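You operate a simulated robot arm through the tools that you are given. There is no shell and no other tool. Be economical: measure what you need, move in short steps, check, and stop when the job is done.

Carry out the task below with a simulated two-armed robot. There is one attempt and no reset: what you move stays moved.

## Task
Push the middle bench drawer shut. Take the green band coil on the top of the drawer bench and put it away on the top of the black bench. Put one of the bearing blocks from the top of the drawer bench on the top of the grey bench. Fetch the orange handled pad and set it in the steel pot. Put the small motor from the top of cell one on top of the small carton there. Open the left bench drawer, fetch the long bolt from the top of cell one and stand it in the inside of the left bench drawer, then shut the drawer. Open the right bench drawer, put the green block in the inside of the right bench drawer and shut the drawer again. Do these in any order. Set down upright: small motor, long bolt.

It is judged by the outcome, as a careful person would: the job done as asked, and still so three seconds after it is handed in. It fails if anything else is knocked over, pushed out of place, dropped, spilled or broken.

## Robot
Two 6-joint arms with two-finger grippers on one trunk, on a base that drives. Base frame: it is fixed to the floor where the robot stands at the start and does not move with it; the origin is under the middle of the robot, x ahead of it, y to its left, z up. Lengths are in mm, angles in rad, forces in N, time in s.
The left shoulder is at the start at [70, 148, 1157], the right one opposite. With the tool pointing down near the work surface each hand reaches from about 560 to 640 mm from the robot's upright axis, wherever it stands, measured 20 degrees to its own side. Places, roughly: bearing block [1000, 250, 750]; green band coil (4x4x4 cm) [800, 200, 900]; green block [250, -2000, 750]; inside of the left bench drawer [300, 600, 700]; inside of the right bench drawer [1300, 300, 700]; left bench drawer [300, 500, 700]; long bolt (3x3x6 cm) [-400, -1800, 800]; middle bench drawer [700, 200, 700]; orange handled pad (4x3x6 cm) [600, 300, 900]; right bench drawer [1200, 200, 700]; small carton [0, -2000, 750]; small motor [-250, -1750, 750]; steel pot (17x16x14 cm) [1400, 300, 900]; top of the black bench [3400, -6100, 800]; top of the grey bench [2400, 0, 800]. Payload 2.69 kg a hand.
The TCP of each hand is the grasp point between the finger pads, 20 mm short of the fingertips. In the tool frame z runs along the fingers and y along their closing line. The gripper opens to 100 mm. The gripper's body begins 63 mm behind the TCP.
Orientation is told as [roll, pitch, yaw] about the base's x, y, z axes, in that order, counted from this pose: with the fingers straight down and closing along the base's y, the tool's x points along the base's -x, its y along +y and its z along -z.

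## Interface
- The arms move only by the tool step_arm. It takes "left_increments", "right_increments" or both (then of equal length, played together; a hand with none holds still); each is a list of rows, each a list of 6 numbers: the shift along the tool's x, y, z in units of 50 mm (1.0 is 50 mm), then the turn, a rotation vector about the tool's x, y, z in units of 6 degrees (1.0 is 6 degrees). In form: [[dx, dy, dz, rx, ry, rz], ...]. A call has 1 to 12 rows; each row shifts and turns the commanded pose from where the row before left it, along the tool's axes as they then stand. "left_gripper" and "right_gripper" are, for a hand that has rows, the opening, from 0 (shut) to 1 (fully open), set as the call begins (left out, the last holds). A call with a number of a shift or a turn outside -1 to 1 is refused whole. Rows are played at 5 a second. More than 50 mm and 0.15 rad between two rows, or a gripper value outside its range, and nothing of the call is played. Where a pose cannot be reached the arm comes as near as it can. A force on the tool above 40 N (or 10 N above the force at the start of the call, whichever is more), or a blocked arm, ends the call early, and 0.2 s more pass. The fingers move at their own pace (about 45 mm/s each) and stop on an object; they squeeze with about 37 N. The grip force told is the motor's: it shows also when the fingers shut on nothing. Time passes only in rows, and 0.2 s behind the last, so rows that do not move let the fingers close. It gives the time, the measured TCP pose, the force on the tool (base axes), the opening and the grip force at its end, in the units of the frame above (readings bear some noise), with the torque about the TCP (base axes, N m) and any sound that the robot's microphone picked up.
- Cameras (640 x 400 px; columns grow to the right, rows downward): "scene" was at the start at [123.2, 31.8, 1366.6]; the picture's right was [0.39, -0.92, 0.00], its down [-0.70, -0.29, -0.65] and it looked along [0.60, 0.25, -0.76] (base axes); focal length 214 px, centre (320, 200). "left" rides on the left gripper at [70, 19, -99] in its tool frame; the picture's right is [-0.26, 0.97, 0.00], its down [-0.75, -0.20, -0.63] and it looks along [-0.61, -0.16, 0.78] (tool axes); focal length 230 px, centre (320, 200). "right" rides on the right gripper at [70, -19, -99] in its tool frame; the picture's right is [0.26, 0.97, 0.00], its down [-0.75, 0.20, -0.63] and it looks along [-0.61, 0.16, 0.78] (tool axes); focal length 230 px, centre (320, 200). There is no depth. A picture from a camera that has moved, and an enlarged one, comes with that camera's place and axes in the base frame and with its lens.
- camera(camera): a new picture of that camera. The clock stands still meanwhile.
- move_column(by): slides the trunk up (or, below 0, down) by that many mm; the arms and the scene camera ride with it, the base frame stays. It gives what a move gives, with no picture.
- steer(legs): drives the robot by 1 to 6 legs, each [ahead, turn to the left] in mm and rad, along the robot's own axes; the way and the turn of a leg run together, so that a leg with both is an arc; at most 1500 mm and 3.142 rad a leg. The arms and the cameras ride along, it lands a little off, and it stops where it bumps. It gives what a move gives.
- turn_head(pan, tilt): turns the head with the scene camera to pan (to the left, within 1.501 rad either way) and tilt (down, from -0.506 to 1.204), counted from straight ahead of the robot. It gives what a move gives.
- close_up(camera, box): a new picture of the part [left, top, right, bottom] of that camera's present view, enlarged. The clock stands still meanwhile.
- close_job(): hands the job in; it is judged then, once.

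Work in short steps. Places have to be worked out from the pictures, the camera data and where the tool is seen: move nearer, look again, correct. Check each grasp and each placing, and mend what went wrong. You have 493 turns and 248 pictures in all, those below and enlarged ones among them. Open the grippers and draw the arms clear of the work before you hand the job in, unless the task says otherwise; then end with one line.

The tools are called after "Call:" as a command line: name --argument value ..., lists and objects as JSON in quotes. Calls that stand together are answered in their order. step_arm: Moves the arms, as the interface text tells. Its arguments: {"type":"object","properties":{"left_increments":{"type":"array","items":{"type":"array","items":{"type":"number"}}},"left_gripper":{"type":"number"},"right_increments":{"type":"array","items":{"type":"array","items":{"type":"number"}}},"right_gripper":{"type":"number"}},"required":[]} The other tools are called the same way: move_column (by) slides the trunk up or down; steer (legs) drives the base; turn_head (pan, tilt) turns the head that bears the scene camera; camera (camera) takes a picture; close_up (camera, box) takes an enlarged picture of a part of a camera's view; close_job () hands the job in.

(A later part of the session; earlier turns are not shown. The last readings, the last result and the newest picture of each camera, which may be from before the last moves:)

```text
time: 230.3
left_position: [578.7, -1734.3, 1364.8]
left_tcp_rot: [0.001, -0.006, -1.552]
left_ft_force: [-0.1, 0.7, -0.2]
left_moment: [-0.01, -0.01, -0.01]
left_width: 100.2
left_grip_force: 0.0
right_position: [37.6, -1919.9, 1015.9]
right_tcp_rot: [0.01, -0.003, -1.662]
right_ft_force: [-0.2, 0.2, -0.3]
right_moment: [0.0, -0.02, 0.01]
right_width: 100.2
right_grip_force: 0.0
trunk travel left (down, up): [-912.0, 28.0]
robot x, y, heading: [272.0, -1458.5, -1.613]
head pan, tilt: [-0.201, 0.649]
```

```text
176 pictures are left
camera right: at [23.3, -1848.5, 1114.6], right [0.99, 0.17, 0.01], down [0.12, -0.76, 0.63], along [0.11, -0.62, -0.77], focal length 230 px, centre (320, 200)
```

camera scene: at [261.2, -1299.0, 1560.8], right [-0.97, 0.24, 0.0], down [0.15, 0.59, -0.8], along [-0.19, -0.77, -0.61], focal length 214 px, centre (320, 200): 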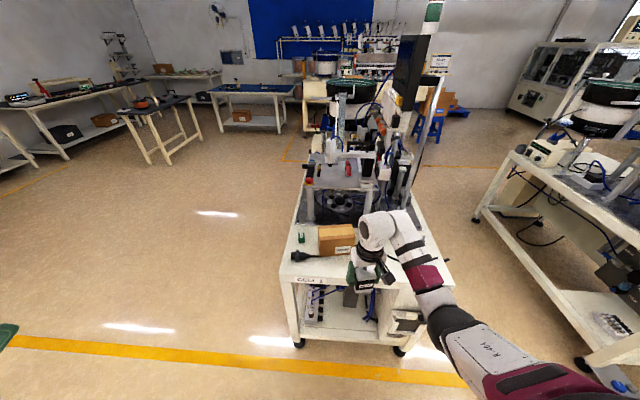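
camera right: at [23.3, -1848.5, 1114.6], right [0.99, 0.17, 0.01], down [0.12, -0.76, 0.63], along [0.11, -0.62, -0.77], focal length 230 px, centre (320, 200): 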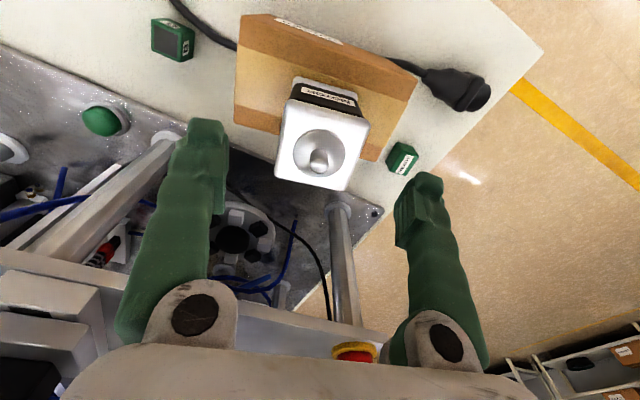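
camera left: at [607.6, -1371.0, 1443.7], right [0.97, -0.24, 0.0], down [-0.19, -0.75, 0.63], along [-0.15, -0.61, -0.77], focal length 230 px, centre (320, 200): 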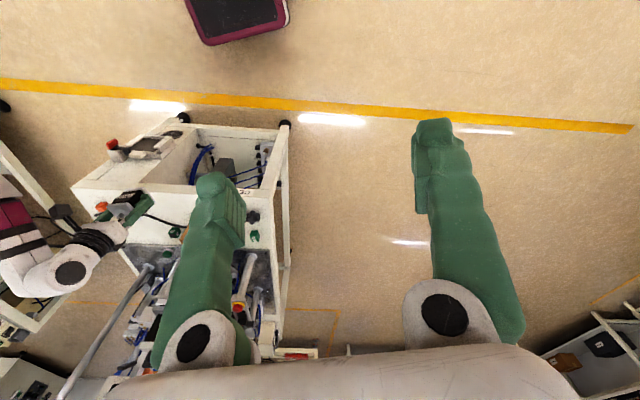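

The motor stands upright on the carton. Next I drive to the left drawer: back off, turn round, and stop facing the bench.

Call:
move_column --by 20

Call:
steer --legs '[[-255, 0], [0, -2.549], [942, 0], [0, -0.858]]'

Call:
turn_head --pan 0 --tilt 0.75

Call:
camera --camera "scene"

```text
time: 231.0
left_position: [578.1, -1734.1, 1385.0]
left_tcp_rot: [0.002, -0.005, -1.551]
left_ft_force: [-0.5, -0.4, -0.3]
left_moment: [0.02, 0.02, 0.03]
left_width: 99.8
left_grip_force: 0.1
right_position: [36.9, -1919.9, 1035.2]
right_tcp_rot: [0.012, -0.005, -1.665]
right_ft_force: [0.1, -0.1, -0.7]
right_moment: [0.02, -0.01, -0.03]
right_width: 100.0
right_grip_force: 0.1
trunk travel left (down, up): [-932.0, 8.0]
robot x, y, heading: [270.0, -1461.9, -1.61]
head pan, tilt: [-0.201, 0.649]
```

```text
time: 245.5
left_position: [-493.0, -92.2, 1385.7]
left_tcp_rot: [0.0, -0.006, 1.373]
left_ft_force: [-0.3, -0.1, 0.1]
left_moment: [0.0, 0.0, 0.03]
left_width: 100.0
left_grip_force: 0.1
right_position: [75.5, -27.4, 1036.4]
right_tcp_rot: [0.009, -0.007, 1.263]
right_ft_force: [0.5, 0.0, -0.6]
right_moment: [-0.02, 0.0, 0.01]
right_width: 99.7
right_grip_force: 0.2
trunk travel left (down, up): [-932.0, 8.0]
robot x, y, heading: [-253.9, -426.3, 1.318]
head pan, tilt: [-0.201, 0.649]
```

```text
time: 246.3
left_position: [-493.0, -93.3, 1386.0]
left_tcp_rot: [-0.002, -0.006, 1.373]
left_ft_force: [-0.6, 0.0, 0.3]
left_moment: [0.01, -0.02, -0.01]
left_width: 100.0
left_grip_force: 0.1
right_position: [75.7, -27.8, 1034.9]
right_tcp_rot: [0.01, -0.005, 1.262]
right_ft_force: [0.1, 0.0, -0.3]
right_moment: [-0.01, 0.03, 0.0]
right_width: 100.1
right_grip_force: 0.1
trunk travel left (down, up): [-932.0, 8.0]
robot x, y, heading: [-249.5, -424.3, 1.316]
head pan, tilt: [0.0, 0.75]
```

```text
175 pictures are left
camera scene: at [-217.0, -297.1, 1592.4], right [0.97, -0.25, 0.0], down [-0.17, -0.66, -0.73], along [0.19, 0.71, -0.68], focal length 214 px, centre (320, 200)
```

scene: 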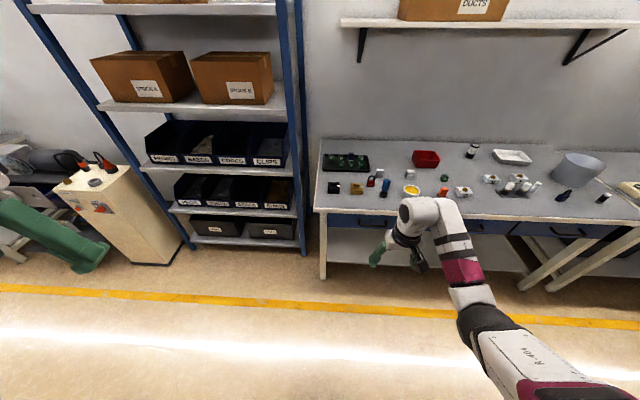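

I now try to turn the right wrist 90° about its axis (in free space) so the fingers can later straddle a horizontal handle bar.

Call:
step_arm --right_increments '[[0, 0, 0, 0, 0, -1], [0, 0, 0, 0, 0, -1], [0, 0, 0, 0, 0, -1], [0, 0, 0, 0, 0, -1], [0, 0, 0, 0, 0, -1], [0, 0, 0, 0, 0, -1], [0, 0, 0, 0, 0, -1], [0, 0, 0, 0, 0, -1], [0, 0, 0, 0, 0, -1], [0, 0, 0, 0, 0, -1], [0, 0, 0, 0, 0, -1]]'

Call:
step_arm --right_increments '[[0, 0, 0, 0, 0, -1], [0, 0, 0, 0, 0, -1], [0, 0, 0, 0, 0, -1], [0, 0, 0, 0, 0, -1], [0, 0, 0, 0, 0, -0.5]]'

```text
time: 248.7
left_position: [-492.8, -92.1, 1385.8]
left_tcp_rot: [0.0, -0.006, 1.373]
left_ft_force: [1.0, -0.1, -0.2]
left_moment: [-0.01, 0.0, 0.0]
left_width: 99.7
left_grip_force: 0.0
right_position: [71.9, -32.4, 1035.9]
right_tcp_rot: [0.022, -0.017, 1.342]
right_ft_force: [-0.5, -0.4, -0.5]
right_moment: [0.05, 0.0, -0.01]
right_width: 100.2
right_grip_force: 0.1
right hand out of reach, approached as far as the arm can: row 1, 2, 3, 4, 5, 6, 7, 8, 9, 10, 11
trunk travel left (down, up): [-932.0, 8.0]
robot x, y, heading: [-249.8, -426.3, 1.315]
head pan, tilt: [0.0, 0.75]
```

```text
time: 249.9
left_position: [-492.1, -91.6, 1385.7]
left_tcp_rot: [-0.001, -0.005, 1.372]
left_ft_force: [-0.7, 0.0, 0.5]
left_moment: [0.03, 0.02, -0.02]
left_width: 99.8
left_grip_force: 0.1
right_position: [72.0, -33.0, 1036.4]
right_tcp_rot: [0.02, -0.017, 1.341]
right_ft_force: [1.2, 0.1, 0.3]
right_moment: [0.0, -0.05, -0.01]
right_width: 99.8
right_grip_force: 0.1
right hand out of reach, approached as far as the arm can: row 1, 2, 3, 4, 5
trunk travel left (down, up): [-932.0, 8.0]
robot x, y, heading: [-250.5, -430.7, 1.315]
head pan, tilt: [0.0, 0.75]
```

The wrist joint is at its limit in that sense — this is also what restricted the reach. I turn it the other way.

Call:
step_arm --right_increments '[[0, 0, 0, 0, 0, 1], [0, 0, 0, 0, 0, 1], [0, 0, 0, 0, 0, 1], [0, 0, 0, 0, 0, 1], [0, 0, 0, 0, 0, 1], [0, 0, 0, 0, 0, 1], [0, 0, 0, 0, 0, 1], [0, 0, 0, 0, 0, 1], [0, 0, 0, 0, 0, 1], [0, 0, 0, 0, 0, 1], [0, 0, 0, 0, 0, 1]]'

Call:
step_arm --right_increments '[[0, 0, 0, 0, 0, 1], [0, 0, 0, 0, 0, 1], [0, 0, 0, 0, 0, 1], [0, 0, 0, 0, 0, 1]]'

```text
time: 252.3
left_position: [-493.1, -93.3, 1386.0]
left_tcp_rot: [0.0, -0.004, 1.376]
left_ft_force: [0.1, 0.2, 0.0]
left_moment: [0.0, 0.0, 0.04]
left_width: 99.9
left_grip_force: 0.1
right_position: [71.8, -30.9, 1036.6]
right_tcp_rot: [0.026, 0.015, 0.188]
right_ft_force: [0.4, 0.2, 0.2]
right_moment: [0.0, -0.01, 0.01]
right_width: 100.2
right_grip_force: 0.0
trunk travel left (down, up): [-932.0, 8.0]
robot x, y, heading: [-253.2, -428.3, 1.317]
head pan, tilt: [0.0, 0.75]
```

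```text
time: 253.3
left_position: [-493.7, -92.8, 1385.3]
left_tcp_rot: [0.0, -0.006, 1.373]
left_ft_force: [0.2, -0.4, -0.2]
left_moment: [0.0, 0.0, 0.02]
left_width: 100.2
left_grip_force: 0.0
right_position: [71.5, -31.5, 1036.4]
right_tcp_rot: [0.017, 0.021, -0.23]
right_ft_force: [-0.2, -0.3, -0.8]
right_moment: [0.0, -0.02, -0.03]
right_width: 100.1
right_grip_force: 0.2
trunk travel left (down, up): [-932.0, 8.0]
robot x, y, heading: [-250.1, -426.5, 1.314]
head pan, tilt: [0.0, 0.75]
```

Turned 90° without trouble. Now I pitch the fingers forward by 60°.

Call:
step_arm --right_increments '[[0, 0, 0, -1, 0, 0], [0, 0, 0, -1, 0, 0], [0, 0, 0, -1, 0, 0], [0, 0, 0, -1, 0, 0], [0, 0, 0, -1, 0, 0], [0, 0, 0, -1, 0, 0], [0, 0, 0, -1, 0, 0], [0, 0, 0, -1, 0, 0], [0, 0, 0, -1, 0, 0], [0, 0, 0, -1, 0, 0]]'

```text
time: 255.5
left_position: [-492.2, -93.4, 1385.3]
left_tcp_rot: [-0.001, -0.005, 1.373]
left_ft_force: [-0.1, 0.0, 0.0]
left_moment: [0.0, 0.0, 0.0]
left_width: 99.8
left_grip_force: 0.0
right_position: [81.8, -34.2, 1036.7]
right_tcp_rot: [1.066, 0.029, -0.217]
right_ft_force: [0.5, -0.5, -0.6]
right_moment: [0.01, 0.02, -0.02]
right_width: 99.8
right_grip_force: 0.1
right hand out of reach, approached as far as the arm can: row 9
trunk travel left (down, up): [-932.0, 8.0]
robot x, y, heading: [-254.8, -426.0, 1.313]
head pan, tilt: [0.0, 0.75]
```

The hand now points 61° forward with fingers closing vertically. I drive in front of the left handle, then lower and look.

Call:
steer --legs '[[0, -0.078], [319, 0], [0, 0.028]]'

Call:
move_column --by -250

Call:
camera --camera "right"

Call:
camera --camera "scene"

```text
time: 258.4
left_position: [-370.1, 222.2, 1385.0]
left_tcp_rot: [0.003, -0.003, 1.326]
left_ft_force: [-0.2, -0.1, -0.4]
left_moment: [-0.01, 0.03, -0.03]
left_width: 100.2
left_grip_force: 0.1
right_position: [208.2, 250.9, 1034.6]
right_tcp_rot: [1.063, 0.029, -0.27]
right_ft_force: [-0.4, -0.5, 0.6]
right_moment: [0.01, 0.01, 0.02]
right_width: 99.8
right_grip_force: 0.1
trunk travel left (down, up): [-932.0, 8.0]
robot x, y, heading: [-150.0, -126.1, 1.26]
head pan, tilt: [0.0, 0.75]
```

```text
time: 261.0
left_position: [-370.5, 220.0, 1135.3]
left_tcp_rot: [0.0, -0.006, 1.325]
left_ft_force: [-0.4, 0.5, -0.4]
left_moment: [-0.03, -0.01, 0.01]
left_width: 99.8
left_grip_force: 0.0
right_position: [206.0, 251.0, 786.3]
right_tcp_rot: [1.063, 0.028, -0.27]
right_ft_force: [-0.2, 0.3, -1.2]
right_moment: [0.01, 0.01, 0.01]
right_width: 99.8
right_grip_force: 0.1
trunk travel left (down, up): [-682.0, 258.0]
robot x, y, heading: [-150.3, -126.1, 1.266]
head pan, tilt: [0.0, 0.75]
```

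```text
174 pictures are left
camera right: at [113.9, 175.1, 820.2], right [-0.1, 0.51, 0.85], down [0.62, -0.64, 0.46], along [0.78, 0.57, -0.25], focal length 230 px, centre (320, 200)
```

right: 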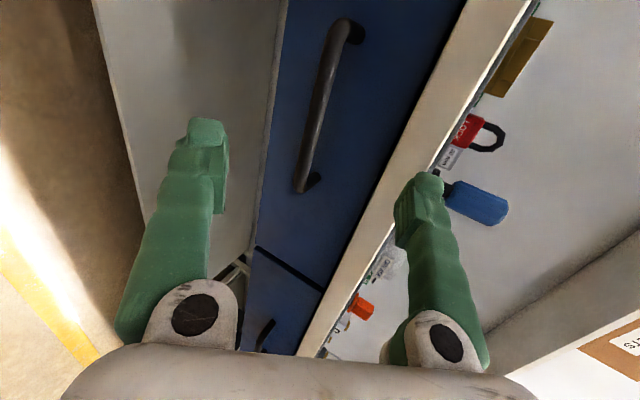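

```text
173 pictures are left
camera scene: at [-105.8, 2.4, 1342.4], right [0.95, -0.3, 0.0], down [-0.21, -0.65, -0.73], along [0.22, 0.7, -0.68], focal length 214 px, centre (320, 200)
```

scene: 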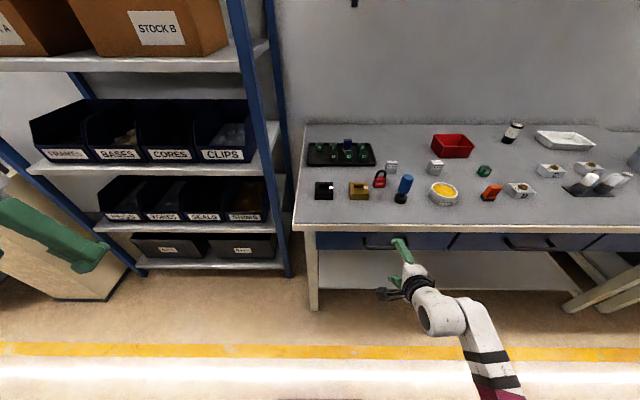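

The bar is at z≈736, centre s≈118, right in line with the hand. I fix the small yaw, set the opening to 50 mm and lower to z≈740.

Call:
step_arm --right_increments '[[0, 0, 0, 0, -0.33, 0.18], [0, 0, 0, 0, 0, 0]]' --right_gripper 0.5

Call:
move_column --by -46

Call:
steer --legs '[[50, 0]]'

Call:
camera --camera "right"

```text
time: 261.6
left_position: [-371.5, 221.7, 1134.7]
left_tcp_rot: [0.0, -0.006, 1.325]
left_ft_force: [-0.3, -0.7, 0.6]
left_moment: [0.02, 0.01, 0.02]
left_width: 100.0
left_grip_force: 0.1
right_position: [206.9, 248.7, 785.4]
right_tcp_rot: [1.065, 0.027, -0.267]
right_ft_force: [0.6, -0.7, 0.3]
right_moment: [-0.03, 0.03, 0.01]
right_width: 49.7
right_grip_force: 0.0
trunk travel left (down, up): [-682.0, 258.0]
robot x, y, heading: [-144.6, -124.9, 1.265]
head pan, tilt: [0.0, 0.75]
```

```text
time: 262.5
left_position: [-371.4, 220.5, 1089.7]
left_tcp_rot: [0.001, -0.005, 1.325]
left_ft_force: [-0.9, -0.4, 0.3]
left_moment: [0.04, -0.01, 0.06]
left_width: 100.1
left_grip_force: 0.0
right_position: [206.2, 249.8, 739.7]
right_tcp_rot: [1.065, 0.028, -0.266]
right_ft_force: [0.6, 0.0, -0.5]
right_moment: [0.0, 0.01, 0.01]
right_width: 50.0
right_grip_force: 0.1
trunk travel left (down, up): [-636.0, 304.0]
robot x, y, heading: [-145.9, -127.0, 1.263]
head pan, tilt: [0.0, 0.75]
```

```text
time: 263.4
left_position: [-357.3, 264.9, 1090.4]
left_tcp_rot: [-0.002, -0.006, 1.327]
left_ft_force: [0.0, 0.3, 0.3]
left_moment: [0.02, 0.01, -0.02]
left_width: 100.1
left_grip_force: 0.0
right_position: [220.4, 296.0, 740.7]
right_tcp_rot: [1.068, 0.027, -0.266]
right_ft_force: [0.3, -0.7, 0.3]
right_moment: [0.0, -0.05, 0.01]
right_width: 50.2
right_grip_force: 0.0
trunk travel left (down, up): [-636.0, 304.0]
robot x, y, heading: [-132.9, -76.9, 1.264]
head pan, tilt: [0.0, 0.75]
```

```text
172 pictures are left
camera right: at [127.7, 220.3, 775.2], right [-0.1, 0.51, 0.85], down [0.62, -0.64, 0.46], along [0.78, 0.57, -0.25], focal length 230 px, centre (320, 200)
```

right: 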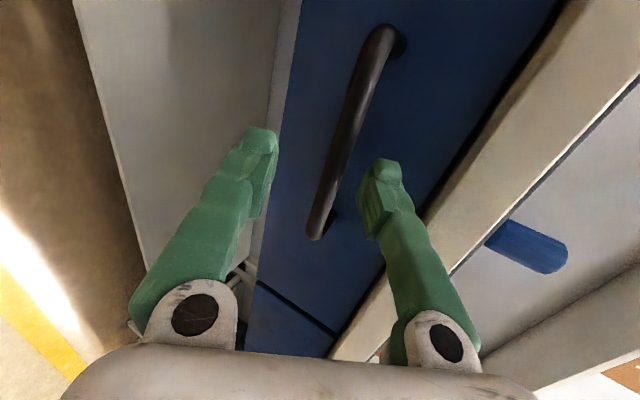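

The bar passes between the two fingertips. I advance 32 mm and close.

Call:
steer --legs '[[32, 0]]'

Call:
camera --camera "right"

```text
time: 264.3
left_position: [-347.8, 295.3, 1089.7]
left_tcp_rot: [-0.001, -0.006, 1.326]
left_ft_force: [0.0, 0.2, -0.5]
left_moment: [-0.02, -0.02, -0.04]
left_width: 100.2
left_grip_force: 0.1
right_position: [229.5, 327.0, 739.8]
right_tcp_rot: [1.065, 0.027, -0.266]
right_ft_force: [0.1, 0.4, 0.5]
right_moment: [0.03, 0.0, -0.01]
right_width: 50.2
right_grip_force: 0.1
trunk travel left (down, up): [-636.0, 304.0]
robot x, y, heading: [-121.2, -49.1, 1.27]
head pan, tilt: [0.0, 0.75]
```

```text
171 pictures are left
camera right: at [137.1, 251.5, 774.8], right [-0.1, 0.51, 0.85], down [0.62, -0.64, 0.46], along [0.78, 0.57, -0.25], focal length 230 px, centre (320, 200)
```

right: 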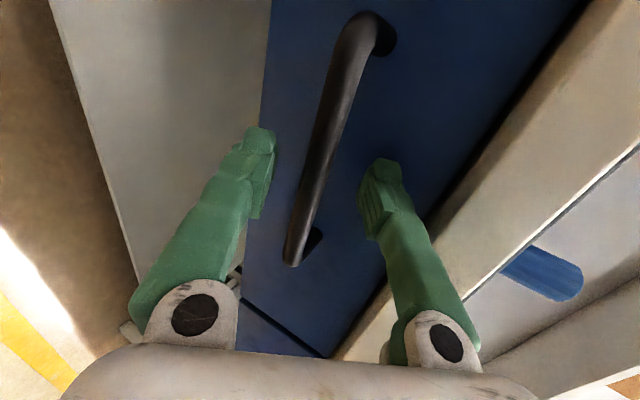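

The bar is between the fingers. I close on it.

Call:
step_arm --right_increments '[[0, 0, 0, 0, 0, 0], [0, 0, 0, 0, 0, 0], [0, 0, 0, 0, 0, 0], [0, 0, 0, 0, 0, 0], [0, 0, 0, 0, 0, 0]]' --right_gripper 0

```text
time: 265.5
left_position: [-344.5, 298.8, 1087.4]
left_tcp_rot: [0.001, -0.002, 1.326]
left_ft_force: [-0.6, -0.4, 0.1]
left_moment: [-0.01, 0.02, 0.0]
left_width: 100.0
left_grip_force: 0.0
right_position: [231.4, 328.3, 736.7]
right_tcp_rot: [1.052, 0.03, -0.266]
right_ft_force: [-5.4, -1.6, -24.5]
right_moment: [-0.14, -0.28, -0.01]
right_width: 6.2
right_grip_force: 35.2
trunk travel left (down, up): [-636.0, 304.0]
robot x, y, heading: [-119.8, -47.2, 1.267]
head pan, tilt: [0.0, 0.75]
```

Call:
camera --camera "right"

```text
170 pictures are left
camera right: at [138.5, 253.6, 770.9], right [-0.1, 0.52, 0.85], down [0.62, -0.63, 0.47], along [0.78, 0.57, -0.26], focal length 230 px, centre (320, 200)
```

right: 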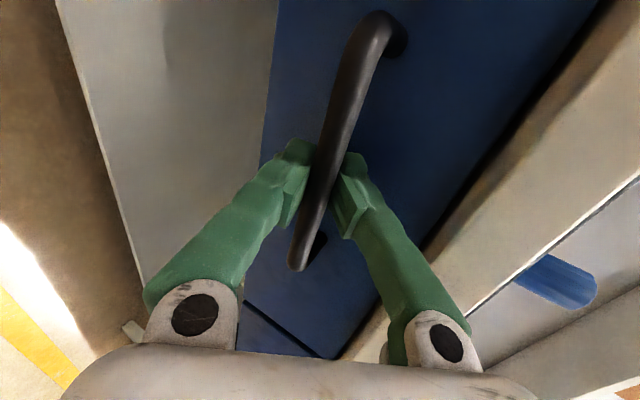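

The bar is gripped. I pull by driving back 60 mm.

Call:
steer --legs '[[-60, 0]]'

Call:
camera --camera "right"

```text
time: 266.6
left_position: [-367.3, 238.0, 1089.2]
left_tcp_rot: [0.0, -0.005, 1.328]
left_ft_force: [0.4, -0.6, -0.6]
left_moment: [0.03, 0.01, 0.0]
left_width: 99.8
left_grip_force: 0.1
right_position: [211.0, 267.3, 734.8]
right_tcp_rot: [1.048, 0.028, -0.267]
right_ft_force: [-1.5, -0.7, -2.2]
right_moment: [-0.02, -0.06, 0.02]
right_width: 6.1
right_grip_force: 34.4
trunk travel left (down, up): [-636.0, 304.0]
robot x, y, heading: [-139.6, -109.0, 1.268]
head pan, tilt: [0.0, 0.75]
stopped in leg 1: the force on the tool passed its limit at 43 N (the readings are from after the stop); the commanded pose is now the measured one
```

```text
169 pictures are left
camera right: at [118.7, 192.5, 771.0], right [-0.1, 0.53, 0.84], down [0.62, -0.63, 0.47], along [0.78, 0.57, -0.26], focal length 230 px, centre (320, 200)
```

right: 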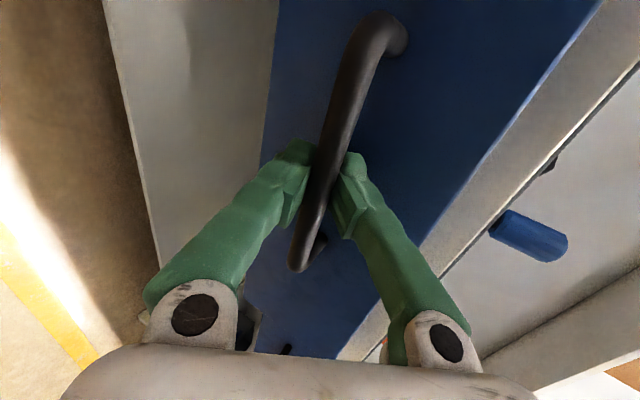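

The drawer follows (60 mm out). I keep pulling.

Call:
steer --legs '[[-50, 0]]'

Call:
steer --legs '[[-50, 0]]'

Call:
camera --camera "right"

```text
time: 267.5
left_position: [-380.8, 193.4, 1087.7]
left_tcp_rot: [-0.001, -0.004, 1.327]
left_ft_force: [0.0, -0.4, 0.5]
left_moment: [0.02, 0.02, 0.01]
left_width: 100.0
left_grip_force: 0.1
right_position: [196.5, 221.0, 734.7]
right_tcp_rot: [1.046, 0.028, -0.267]
right_ft_force: [-6.8, 3.4, -6.0]
right_moment: [0.02, -0.03, 0.03]
right_width: 6.0
right_grip_force: 34.7
trunk travel left (down, up): [-636.0, 304.0]
robot x, y, heading: [-154.8, -156.7, 1.268]
head pan, tilt: [0.0, 0.75]
```

```text
time: 268.4
left_position: [-396.2, 146.6, 1087.1]
left_tcp_rot: [-0.003, -0.003, 1.327]
left_ft_force: [0.3, -0.6, 1.0]
left_moment: [0.03, -0.03, -0.04]
left_width: 100.1
left_grip_force: 0.0
right_position: [181.3, 175.0, 733.1]
right_tcp_rot: [1.046, 0.028, -0.267]
right_ft_force: [-12.6, 6.5, -9.9]
right_moment: [0.09, 0.15, 0.58]
right_width: 5.8
right_grip_force: 34.2
trunk travel left (down, up): [-636.0, 304.0]
robot x, y, heading: [-172.3, -200.8, 1.271]
head pan, tilt: [0.0, 0.75]
```

```text
168 pictures are left
camera right: at [88.8, 100.5, 771.0], right [-0.1, 0.53, 0.84], down [0.62, -0.63, 0.47], along [0.78, 0.57, -0.27], focal length 230 px, centre (320, 200)
```

right: 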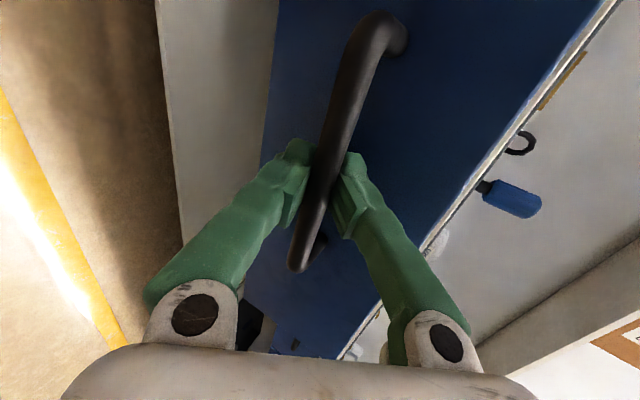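

Open by about 160 mm. One more pull of 45 mm.

Call:
steer --legs '[[-45, 0]]'

Call:
step_arm --right_increments '[[0, 0, 0, 0, 0, 0], [0, 0, 0, 0, 0, 0], [0, 0, 0, 0, 0, 0]]' --right_gripper 0.5

Call:
camera --camera "right"

Call:
camera --camera "scene"

```text
time: 269.3
left_position: [-409.2, 104.2, 1087.4]
left_tcp_rot: [0.0, -0.002, 1.328]
left_ft_force: [0.2, -0.9, -0.5]
left_moment: [0.01, 0.01, 0.0]
left_width: 100.1
left_grip_force: 0.1
right_position: [166.4, 133.5, 733.9]
right_tcp_rot: [1.045, 0.03, -0.268]
right_ft_force: [-14.7, 6.4, -13.5]
right_moment: [0.07, 0.09, 0.53]
right_width: 5.9
right_grip_force: 33.9
trunk travel left (down, up): [-636.0, 304.0]
robot x, y, heading: [-183.9, -245.4, 1.273]
head pan, tilt: [0.0, 0.75]
```

```text
time: 270.1
left_position: [-408.3, 99.8, 1089.6]
left_tcp_rot: [0.002, -0.004, 1.328]
left_ft_force: [0.8, -1.1, 0.6]
left_moment: [0.02, -0.03, 0.03]
left_width: 100.0
left_grip_force: 0.1
right_position: [168.8, 130.8, 735.4]
right_tcp_rot: [1.05, 0.034, -0.267]
right_ft_force: [0.4, -0.2, -0.1]
right_moment: [-0.01, 0.0, -0.03]
right_width: 50.1
right_grip_force: 0.0
trunk travel left (down, up): [-636.0, 304.0]
robot x, y, heading: [-184.5, -247.2, 1.267]
head pan, tilt: [0.0, 0.75]
```

```text
167 pictures are left
camera right: at [76.2, 55.8, 772.0], right [-0.1, 0.52, 0.85], down [0.62, -0.63, 0.46], along [0.78, 0.57, -0.27], focal length 230 px, centre (320, 200)
```

right: 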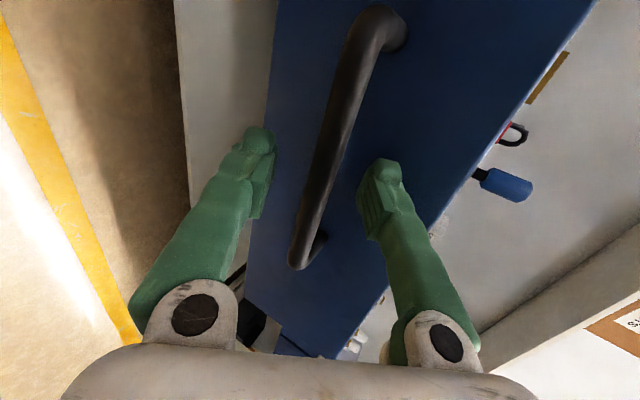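

```text
166 pictures are left
camera scene: at [-143.1, -116.3, 1296.4], right [0.96, -0.3, 0.0], down [-0.2, -0.65, -0.73], along [0.22, 0.7, -0.68], focal length 214 px, centre (320, 200)
```

scene: 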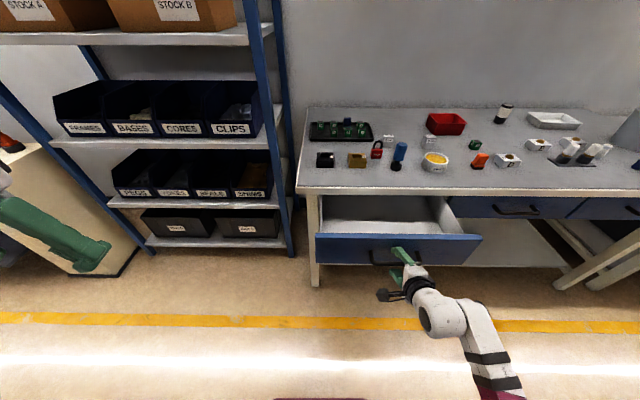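

The left drawer stands about 200 mm open. I back off, raise the hand a little and move along to the right drawer.

Call:
steer --legs '[[-130, 0], [0, -1.575], [955, 0], [0, 1.571], [200, 0]]'

Call:
camera --camera "right"

Call:
camera --camera "scene"

```text
time: 284.9
left_position: [527.5, -128.1, 1089.4]
left_tcp_rot: [0.002, -0.004, 1.318]
left_ft_force: [0.1, 0.3, -0.2]
left_moment: [0.01, -0.02, 0.0]
left_width: 100.0
left_grip_force: 0.0
right_position: [1104.0, -105.6, 735.5]
right_tcp_rot: [1.049, 0.031, -0.278]
right_ft_force: [0.5, -0.9, 0.5]
right_moment: [0.01, -0.01, -0.01]
right_width: 50.2
right_grip_force: 0.1
trunk travel left (down, up): [-636.0, 304.0]
robot x, y, heading: [747.1, -475.7, 1.264]
head pan, tilt: [0.0, 0.75]
```

```text
165 pictures are left
camera right: at [1011.6, -178.5, 772.0], right [-0.09, 0.53, 0.85], down [0.61, -0.64, 0.46], along [0.78, 0.56, -0.27], focal length 230 px, centre (320, 200)
```

right: 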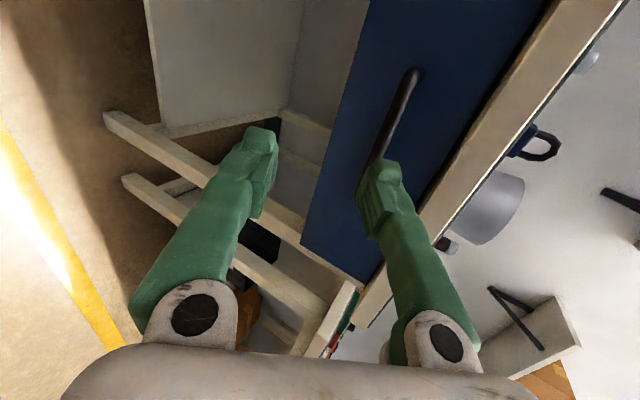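

```text
164 pictures are left
camera scene: at [790.3, -348.3, 1296.4], right [0.95, -0.3, 0.0], down [-0.21, -0.65, -0.73], along [0.22, 0.7, -0.68], focal length 214 px, centre (320, 200)
```

scene: 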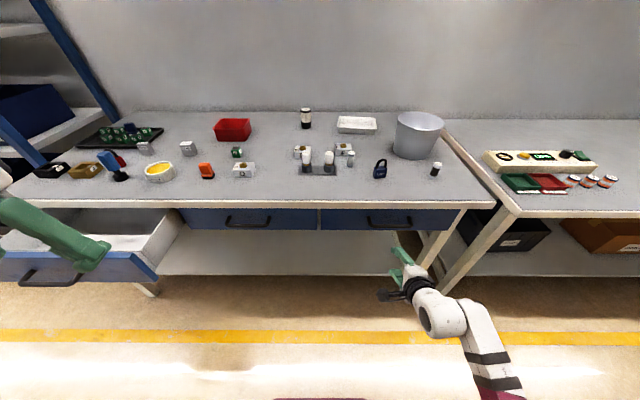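

The hand is in line with the right handle (s≈1092). I adjust the height and advance, then grip.

Call:
move_column --by 4

Call:
steer --legs '[[112, 0]]'

Call:
camera --camera "right"

```text
time: 285.4
left_position: [526.8, -129.1, 1093.8]
left_tcp_rot: [0.001, -0.004, 1.316]
left_ft_force: [0.2, 0.1, -0.4]
left_moment: [0.0, 0.02, 0.01]
left_width: 100.0
left_grip_force: 0.2
right_position: [1104.9, -104.5, 739.0]
right_tcp_rot: [1.048, 0.031, -0.276]
right_ft_force: [0.3, -0.4, 0.0]
right_moment: [0.01, 0.01, 0.0]
right_width: 50.2
right_grip_force: 0.0
trunk travel left (down, up): [-640.0, 300.0]
robot x, y, heading: [746.9, -472.4, 1.269]
head pan, tilt: [0.0, 0.75]
```

```text
time: 286.6
left_position: [560.5, -21.1, 1092.7]
left_tcp_rot: [0.001, -0.004, 1.318]
left_ft_force: [0.1, -0.4, -1.5]
left_moment: [-0.01, 0.0, -0.01]
left_width: 100.0
left_grip_force: 0.0
right_position: [1139.1, 1.5, 739.5]
right_tcp_rot: [1.049, 0.033, -0.279]
right_ft_force: [-0.6, 0.0, 0.1]
right_moment: [-0.04, 0.02, 0.02]
right_width: 50.0
right_grip_force: 0.1
trunk travel left (down, up): [-640.0, 300.0]
robot x, y, heading: [782.8, -369.6, 1.261]
head pan, tilt: [0.0, 0.75]
```

```text
163 pictures are left
camera right: at [1046.0, -72.1, 776.0], right [-0.09, 0.53, 0.85], down [0.61, -0.64, 0.46], along [0.78, 0.56, -0.27], focal length 230 px, centre (320, 200)
```

right: 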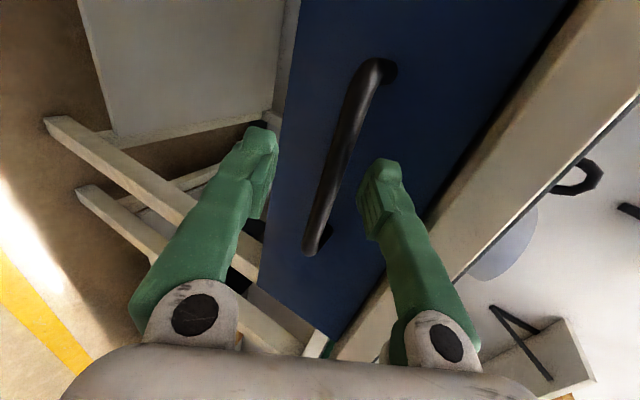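

Call:
steer --legs '[[30, 0]]'

Call:
step_arm --right_increments '[[0, 0, 0, 0, 0, 0], [0, 0, 0, 0, 0, 0], [0, 0, 0, 0, 0, 0], [0, 0, 0, 0, 0, 0], [0, 0, 0, 0, 0, 0]]' --right_gripper 0

Call:
steer --legs '[[-50, 0]]'

Call:
camera --camera "right"

```text
time: 287.4
left_position: [571.1, 5.5, 1094.1]
left_tcp_rot: [0.002, -0.005, 1.318]
left_ft_force: [-0.2, -0.4, -0.3]
left_moment: [0.02, 0.0, -0.01]
left_width: 100.1
left_grip_force: 0.2
right_position: [1147.8, 30.0, 740.3]
right_tcp_rot: [1.051, 0.032, -0.277]
right_ft_force: [0.4, 0.1, -0.1]
right_moment: [0.05, 0.03, 0.0]
right_width: 50.0
right_grip_force: 0.0
trunk travel left (down, up): [-640.0, 300.0]
robot x, y, heading: [792.6, -342.9, 1.262]
head pan, tilt: [0.0, 0.75]
```

```text
time: 288.6
left_position: [571.5, 7.8, 1093.2]
left_tcp_rot: [0.0, -0.004, 1.318]
left_ft_force: [0.6, -0.6, 0.1]
left_moment: [0.03, 0.0, 0.01]
left_width: 100.2
left_grip_force: 0.0
right_position: [1148.5, 29.3, 735.6]
right_tcp_rot: [1.035, 0.032, -0.278]
right_ft_force: [-10.2, -8.3, -25.6]
right_moment: [-0.22, -0.38, 0.21]
right_width: 6.2
right_grip_force: 34.3
trunk travel left (down, up): [-640.0, 300.0]
robot x, y, heading: [794.2, -338.9, 1.263]
head pan, tilt: [0.0, 0.75]
```

```text
time: 289.7
left_position: [554.7, -42.0, 1093.1]
left_tcp_rot: [0.0, -0.006, 1.317]
left_ft_force: [-0.1, 0.3, 0.2]
left_moment: [0.02, 0.02, 0.04]
left_width: 100.0
left_grip_force: 0.0
right_position: [1131.9, -21.7, 734.8]
right_tcp_rot: [1.032, 0.03, -0.279]
right_ft_force: [0.0, -0.6, -1.1]
right_moment: [-0.05, -0.14, 0.29]
right_width: 6.0
right_grip_force: 34.4
trunk travel left (down, up): [-640.0, 300.0]
robot x, y, heading: [773.4, -391.1, 1.263]
head pan, tilt: [0.0, 0.75]
stopped in leg 1: the force on the tool passed its limit at 44 N (the readings are from after the stop); the commanded pose is now the measured one
```

```text
162 pictures are left
camera right: at [1039.0, -93.5, 772.6], right [-0.09, 0.54, 0.84], down [0.62, -0.63, 0.47], along [0.78, 0.56, -0.28], focal length 230 px, centre (320, 200)
```

right: 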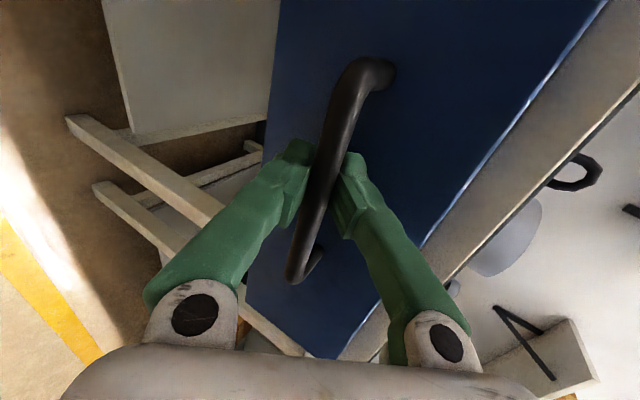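

The right drawer follows. I pull it out to about 200 mm.

Call:
steer --legs '[[-50, 0]]'

Call:
steer --legs '[[-50, 0]]'

Call:
steer --legs '[[-50, 0]]'

Call:
step_arm --right_increments '[[0, 0, 0, 0, 0, 0], [0, 0, 0, 0, 0, 0], [0, 0, 0, 0, 0, 0]]' --right_gripper 0.5

Call:
camera --camera "scene"

```text
time: 290.7
left_position: [539.6, -87.8, 1092.6]
left_tcp_rot: [0.001, -0.004, 1.318]
left_ft_force: [0.4, -0.9, 0.1]
left_moment: [-0.02, -0.03, -0.04]
left_width: 100.0
left_grip_force: 0.1
right_position: [1117.1, -66.0, 735.4]
right_tcp_rot: [1.033, 0.029, -0.279]
right_ft_force: [-3.9, 2.8, -3.9]
right_moment: [-0.04, -0.35, 0.28]
right_width: 6.2
right_grip_force: 33.9
trunk travel left (down, up): [-640.0, 300.0]
robot x, y, heading: [762.2, -434.1, 1.264]
head pan, tilt: [0.0, 0.75]
```

```text
time: 291.6
left_position: [523.5, -134.4, 1092.2]
left_tcp_rot: [0.001, -0.002, 1.318]
left_ft_force: [0.2, 0.3, -1.0]
left_moment: [0.06, 0.0, 0.02]
left_width: 99.9
left_grip_force: 0.0
right_position: [1101.7, -114.4, 734.6]
right_tcp_rot: [1.035, 0.029, -0.278]
right_ft_force: [-5.6, 3.8, -6.1]
right_moment: [0.02, -0.19, 0.16]
right_width: 6.2
right_grip_force: 34.2
trunk travel left (down, up): [-640.0, 300.0]
robot x, y, heading: [747.6, -484.0, 1.26]
head pan, tilt: [0.0, 0.75]
```

```text
time: 292.5
left_position: [508.9, -181.5, 1092.1]
left_tcp_rot: [0.0, -0.002, 1.318]
left_ft_force: [0.2, -0.8, -0.6]
left_moment: [-0.01, 0.01, -0.01]
left_width: 99.8
left_grip_force: 0.0
right_position: [1086.2, -160.2, 734.2]
right_tcp_rot: [1.032, 0.031, -0.279]
right_ft_force: [-11.9, 5.1, -10.8]
right_moment: [-0.03, -0.09, 0.7]
right_width: 6.0
right_grip_force: 34.3
trunk travel left (down, up): [-640.0, 300.0]
robot x, y, heading: [727.1, -531.9, 1.261]
head pan, tilt: [0.0, 0.75]
```

```text
time: 293.3
left_position: [510.4, -184.7, 1094.8]
left_tcp_rot: [0.002, -0.006, 1.317]
left_ft_force: [0.5, 0.3, -0.5]
left_moment: [0.02, -0.02, -0.02]
left_width: 100.1
left_grip_force: 0.1
right_position: [1086.8, -162.3, 735.4]
right_tcp_rot: [1.035, 0.032, -0.281]
right_ft_force: [0.6, 0.0, -0.3]
right_moment: [0.0, -0.03, -0.01]
right_width: 50.2
right_grip_force: 0.0
trunk travel left (down, up): [-640.0, 300.0]
robot x, y, heading: [730.8, -531.6, 1.265]
head pan, tilt: [0.0, 0.75]
```

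```text
161 pictures are left
camera scene: at [772.9, -404.0, 1300.4], right [0.95, -0.3, 0.0], down [-0.21, -0.65, -0.73], along [0.22, 0.7, -0.68], focal length 214 px, centre (320, 200)
```

scene: 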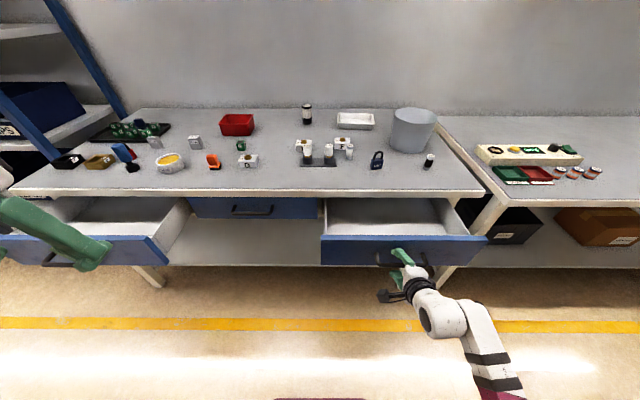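

Both drawers are open. I back off, raise the trunk and point the hand down again (keeping the 90° wrist turn, which frees the reach).

Call:
steer --legs '[[-150, 0]]'

Call:
move_column --by 220

Call:
step_arm --right_increments '[[0, 0, 0, 1, 0, 0], [0, 0, 0, 1, 0, 0], [0, 0, 0, 1, 0, 0], [0, 0, 0, 1, 0, 0], [0, 0, 0, 1, 0, 0], [0, 0, 0, 1, 0, 0], [0, 0, 0, 1, 0, 0], [0, 0, 0, 1, 0, 0], [0, 0, 0, 1, 0, 0], [0, 0, 0, 0.9, 0, 0]]' --right_gripper 1

```text
time: 294.7
left_position: [464.7, -325.6, 1094.0]
left_tcp_rot: [0.002, -0.005, 1.317]
left_ft_force: [0.4, 0.2, 0.3]
left_moment: [0.01, 0.0, 0.01]
left_width: 100.2
left_grip_force: 0.0
right_position: [1042.5, -304.6, 734.5]
right_tcp_rot: [1.033, 0.034, -0.281]
right_ft_force: [0.1, -0.5, -0.5]
right_moment: [0.0, -0.02, -0.01]
right_width: 49.8
right_grip_force: 0.1
trunk travel left (down, up): [-640.0, 300.0]
robot x, y, heading: [681.6, -674.7, 1.261]
head pan, tilt: [0.0, 0.75]
```

```text
time: 297.0
left_position: [465.1, -325.2, 1312.9]
left_tcp_rot: [0.001, -0.006, 1.317]
left_ft_force: [-0.2, 0.1, 0.4]
left_moment: [0.0, -0.02, -0.01]
left_width: 100.1
left_grip_force: 0.0
right_position: [1041.7, -306.2, 955.2]
right_tcp_rot: [1.036, 0.034, -0.28]
right_ft_force: [-0.2, -0.1, 0.0]
right_moment: [-0.02, -0.01, 0.01]
right_width: 50.0
right_grip_force: 0.1
trunk travel left (down, up): [-860.0, 80.0]
robot x, y, heading: [683.3, -675.5, 1.258]
head pan, tilt: [0.0, 0.75]
```

```text
time: 299.2
left_position: [466.0, -324.6, 1313.7]
left_tcp_rot: [0.003, -0.005, 1.317]
left_ft_force: [-1.3, -0.2, 0.1]
left_moment: [0.0, 0.02, 0.01]
left_width: 99.8
left_grip_force: 0.0
right_position: [1041.9, -305.7, 954.5]
right_tcp_rot: [-0.005, 0.034, -0.28]
right_ft_force: [-0.1, 0.5, -0.4]
right_moment: [-0.01, 0.0, 0.0]
right_width: 100.2
right_grip_force: 0.0
trunk travel left (down, up): [-860.0, 80.0]
robot x, y, heading: [685.4, -676.2, 1.265]
head pan, tilt: [0.0, 0.75]
```

I fix the 2° tilt and test how far the freed arm now follows: 100 mm forward and 100 mm up.

Call:
step_arm --right_increments '[[0, 0, 0, 0, -0.32, 0], [0, 0.7, -0.6, 0, 0, 0], [0, 0.7, -0.6, 0, 0, 0], [0, 0.7, -0.6, 0, 0, 0]]'

```text
time: 300.2
left_position: [463.9, -325.5, 1314.0]
left_tcp_rot: [0.003, -0.004, 1.317]
left_ft_force: [0.2, 0.3, -0.4]
left_moment: [-0.03, -0.02, -0.02]
left_width: 100.2
left_grip_force: 0.1
right_position: [1072.2, -204.4, 1044.7]
right_tcp_rot: [-0.002, -0.002, -0.28]
right_ft_force: [-0.5, -0.4, 0.1]
right_moment: [0.02, -0.02, -0.04]
right_width: 99.9
right_grip_force: 0.1
trunk travel left (down, up): [-860.0, 80.0]
robot x, y, heading: [687.4, -674.6, 1.261]
head pan, tilt: [0.0, 0.75]
```

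The arm now follows freely. I drive back to cell one, stopping 200 mm short of the bolt position.

Call:
steer --legs '[[0, 2.58], [797, 0], [0, 0.5585]]'

Call:
camera --camera "right"

```text
time: 312.2
left_position: [311.1, -1544.9, 1312.8]
left_tcp_rot: [0.002, -0.006, -1.814]
left_ft_force: [-0.4, 0.5, -0.2]
left_moment: [-0.01, 0.01, 0.0]
left_width: 100.0
left_grip_force: 0.1
right_position: [-294.2, -1674.3, 1045.4]
right_tcp_rot: [-0.003, -0.001, 2.872]
right_ft_force: [0.0, -0.5, 0.0]
right_moment: [-0.01, -0.02, -0.01]
right_width: 99.8
right_grip_force: 0.0
trunk travel left (down, up): [-860.0, 80.0]
robot x, y, heading: [86.7, -1196.8, -1.866]
head pan, tilt: [0.0, 0.75]
```

```text
160 pictures are left
camera right: at [-222.8, -1675.6, 1144.2], right [-0.01, -1.0, 0.0], down [-0.78, 0.0, 0.63], along [-0.63, 0.01, -0.78], focal length 230 px, centre (320, 200)
```

right: 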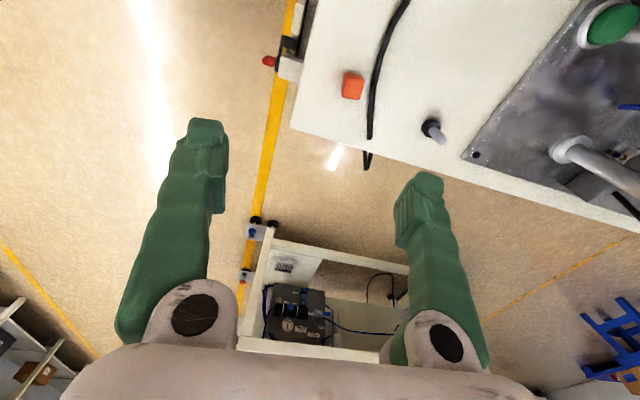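

The bolt is at about [-364, -1845]. I drive 184 mm ahead, shift the hand 16 mm right and narrow the opening to 50 mm.

Call:
steer --legs '[[184, 0]]'

Call:
step_arm --right_increments '[[-0.33, 0, 0, 0, 0, 0], [0, 0, 1, 0, 0, 0], [0, 0, 1, 0, 0, 0]]' --right_gripper 0.5

Call:
camera --camera "right"

```text
time: 313.7
left_position: [258.0, -1716.9, 1314.8]
left_tcp_rot: [0.002, -0.009, -1.813]
left_ft_force: [0.2, 0.8, 0.3]
left_moment: [-0.04, 0.01, -0.03]
left_width: 100.0
left_grip_force: 0.0
right_position: [-347.6, -1845.4, 1046.1]
right_tcp_rot: [0.002, -0.001, 2.87]
right_ft_force: [0.0, -0.2, -0.3]
right_moment: [0.01, 0.0, 0.02]
right_width: 100.3
right_grip_force: 0.1
trunk travel left (down, up): [-860.0, 80.0]
robot x, y, heading: [33.4, -1372.9, -1.872]
head pan, tilt: [0.0, 0.75]
```

```text
time: 314.5
left_position: [256.8, -1722.4, 1312.8]
left_tcp_rot: [0.0, -0.003, -1.816]
left_ft_force: [0.1, 0.3, 0.6]
left_moment: [-0.01, -0.03, 0.01]
left_width: 100.2
left_grip_force: 0.1
right_position: [-363.0, -1844.8, 944.4]
right_tcp_rot: [-0.003, -0.002, 2.87]
right_ft_force: [-0.4, 0.2, -0.9]
right_moment: [-0.02, -0.02, -0.02]
right_width: 49.9
right_grip_force: 0.1
trunk travel left (down, up): [-860.0, 80.0]
robot x, y, heading: [32.0, -1373.8, -1.869]
head pan, tilt: [0.0, 0.75]
```

```text
159 pictures are left
camera right: at [-292.7, -1847.4, 1044.2], right [-0.01, -1.0, 0.0], down [-0.78, 0.0, 0.63], along [-0.63, 0.01, -0.78], focal length 230 px, centre (320, 200)
```

right: 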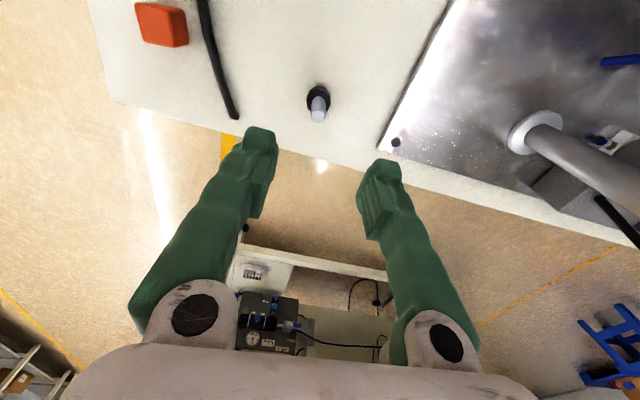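

Aligned within 3 mm. I lower with the column.

Call:
move_column --by -95

Call:
camera --camera "right"

```text
time: 315.8
left_position: [256.0, -1721.1, 1217.6]
left_tcp_rot: [0.001, -0.006, -1.814]
left_ft_force: [-0.2, 0.4, 0.1]
left_moment: [0.0, 0.0, 0.01]
left_width: 100.0
left_grip_force: 0.1
right_position: [-363.4, -1844.0, 850.7]
right_tcp_rot: [-0.003, -0.002, 2.872]
right_ft_force: [-0.2, 0.8, 0.4]
right_moment: [0.03, -0.02, 0.02]
right_width: 49.9
right_grip_force: 0.0
trunk travel left (down, up): [-765.0, 175.0]
robot x, y, heading: [35.0, -1377.7, -1.872]
head pan, tilt: [0.0, 0.75]
```

```text
158 pictures are left
camera right: at [-292.7, -1846.5, 950.2], right [-0.01, -1.0, 0.0], down [-0.78, 0.01, 0.63], along [-0.63, 0.01, -0.78], focal length 230 px, centre (320, 200)
```

right: 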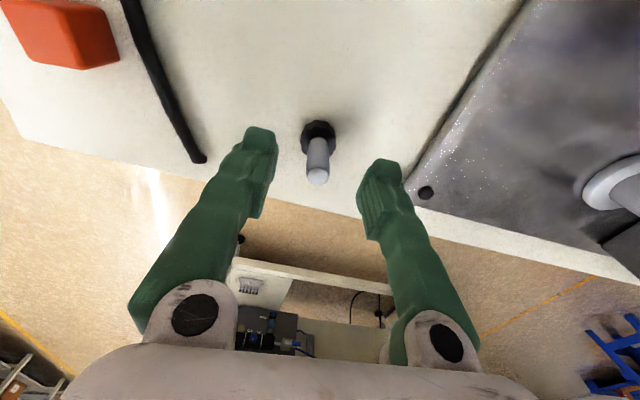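

Well centred. I lower 33 mm more and close on the shaft.

Call:
move_column --by -33

Call:
step_arm --right_increments '[[0, 0, 0, 0, 0, 0], [0, 0, 0, 0, 0, 0], [0, 0, 0, 0, 0, 0], [0, 0, 0, 0, 0, 0]]' --right_gripper 0

Call:
camera --camera "right"

```text
time: 316.6
left_position: [257.6, -1720.9, 1185.5]
left_tcp_rot: [0.002, -0.004, -1.815]
left_ft_force: [0.1, 0.8, -0.6]
left_moment: [-0.03, -0.04, 0.0]
left_width: 100.2
left_grip_force: 0.0
right_position: [-363.6, -1844.8, 817.5]
right_tcp_rot: [-0.003, -0.001, 2.87]
right_ft_force: [-1.1, 0.3, 1.1]
right_moment: [0.03, -0.01, 0.01]
right_width: 50.0
right_grip_force: 0.0
trunk travel left (down, up): [-732.0, 208.0]
robot x, y, heading: [34.0, -1377.1, -1.871]
head pan, tilt: [0.0, 0.75]
```

```text
time: 317.6
left_position: [258.7, -1717.4, 1186.7]
left_tcp_rot: [0.0, -0.006, -1.816]
left_ft_force: [0.3, 0.2, -0.2]
left_moment: [0.03, 0.0, 0.03]
left_width: 99.7
left_grip_force: 0.0
right_position: [-363.6, -1843.9, 821.1]
right_tcp_rot: [0.005, -0.001, 2.874]
right_ft_force: [-2.3, 0.1, 17.9]
right_moment: [0.06, 0.0, 0.0]
right_width: 11.2
right_grip_force: 36.6
trunk travel left (down, up): [-732.0, 208.0]
robot x, y, heading: [34.4, -1376.4, -1.868]
head pan, tilt: [0.0, 0.75]
```

```text
157 pictures are left
camera right: at [-291.4, -1844.8, 920.6], right [-0.01, -1.0, 0.0], down [-0.77, 0.01, 0.63], along [-0.63, 0.0, -0.77], focal length 230 px, centre (320, 200)
```

right: 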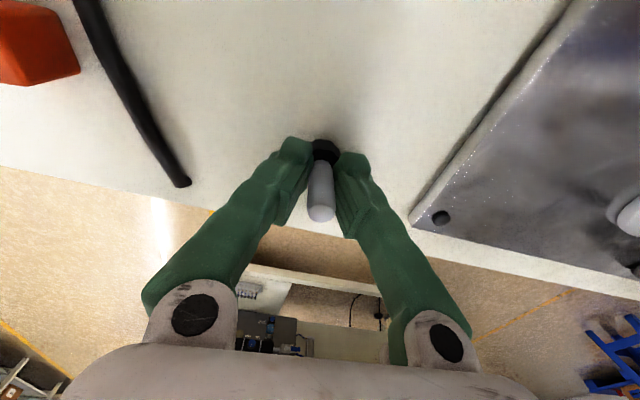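

The shaft is gripped (11 mm). I lift and check that the bolt hangs upright.

Call:
move_column --by 130

Call:
camera --camera "right"

```text
time: 319.1
left_position: [257.1, -1722.2, 1315.1]
left_tcp_rot: [0.001, -0.004, -1.816]
left_ft_force: [-0.1, 0.9, 0.8]
left_moment: [-0.01, -0.01, 0.04]
left_width: 100.0
left_grip_force: 0.1
right_position: [-364.8, -1845.5, 947.4]
right_tcp_rot: [-0.004, -0.002, 2.871]
right_ft_force: [-0.5, 1.0, -0.6]
right_moment: [-0.04, 0.0, 0.01]
right_width: 10.7
right_grip_force: 37.2
trunk travel left (down, up): [-862.0, 78.0]
robot x, y, heading: [37.6, -1374.0, -1.869]
head pan, tilt: [0.0, 0.75]
```

```text
156 pictures are left
camera right: at [-292.8, -1846.6, 1046.9], right [-0.01, -1.0, 0.0], down [-0.78, 0.01, 0.63], along [-0.63, 0.01, -0.78], focal length 230 px, centre (320, 200)
```

right: 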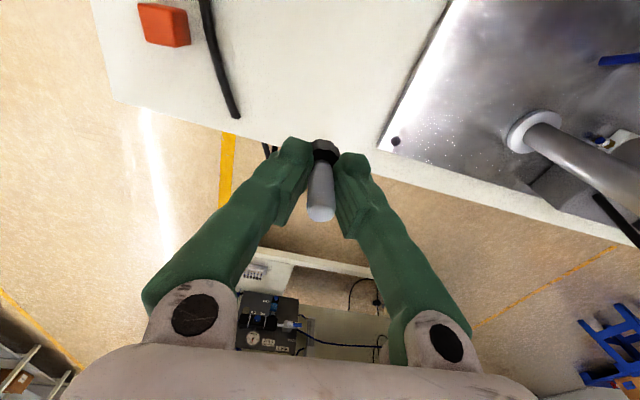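

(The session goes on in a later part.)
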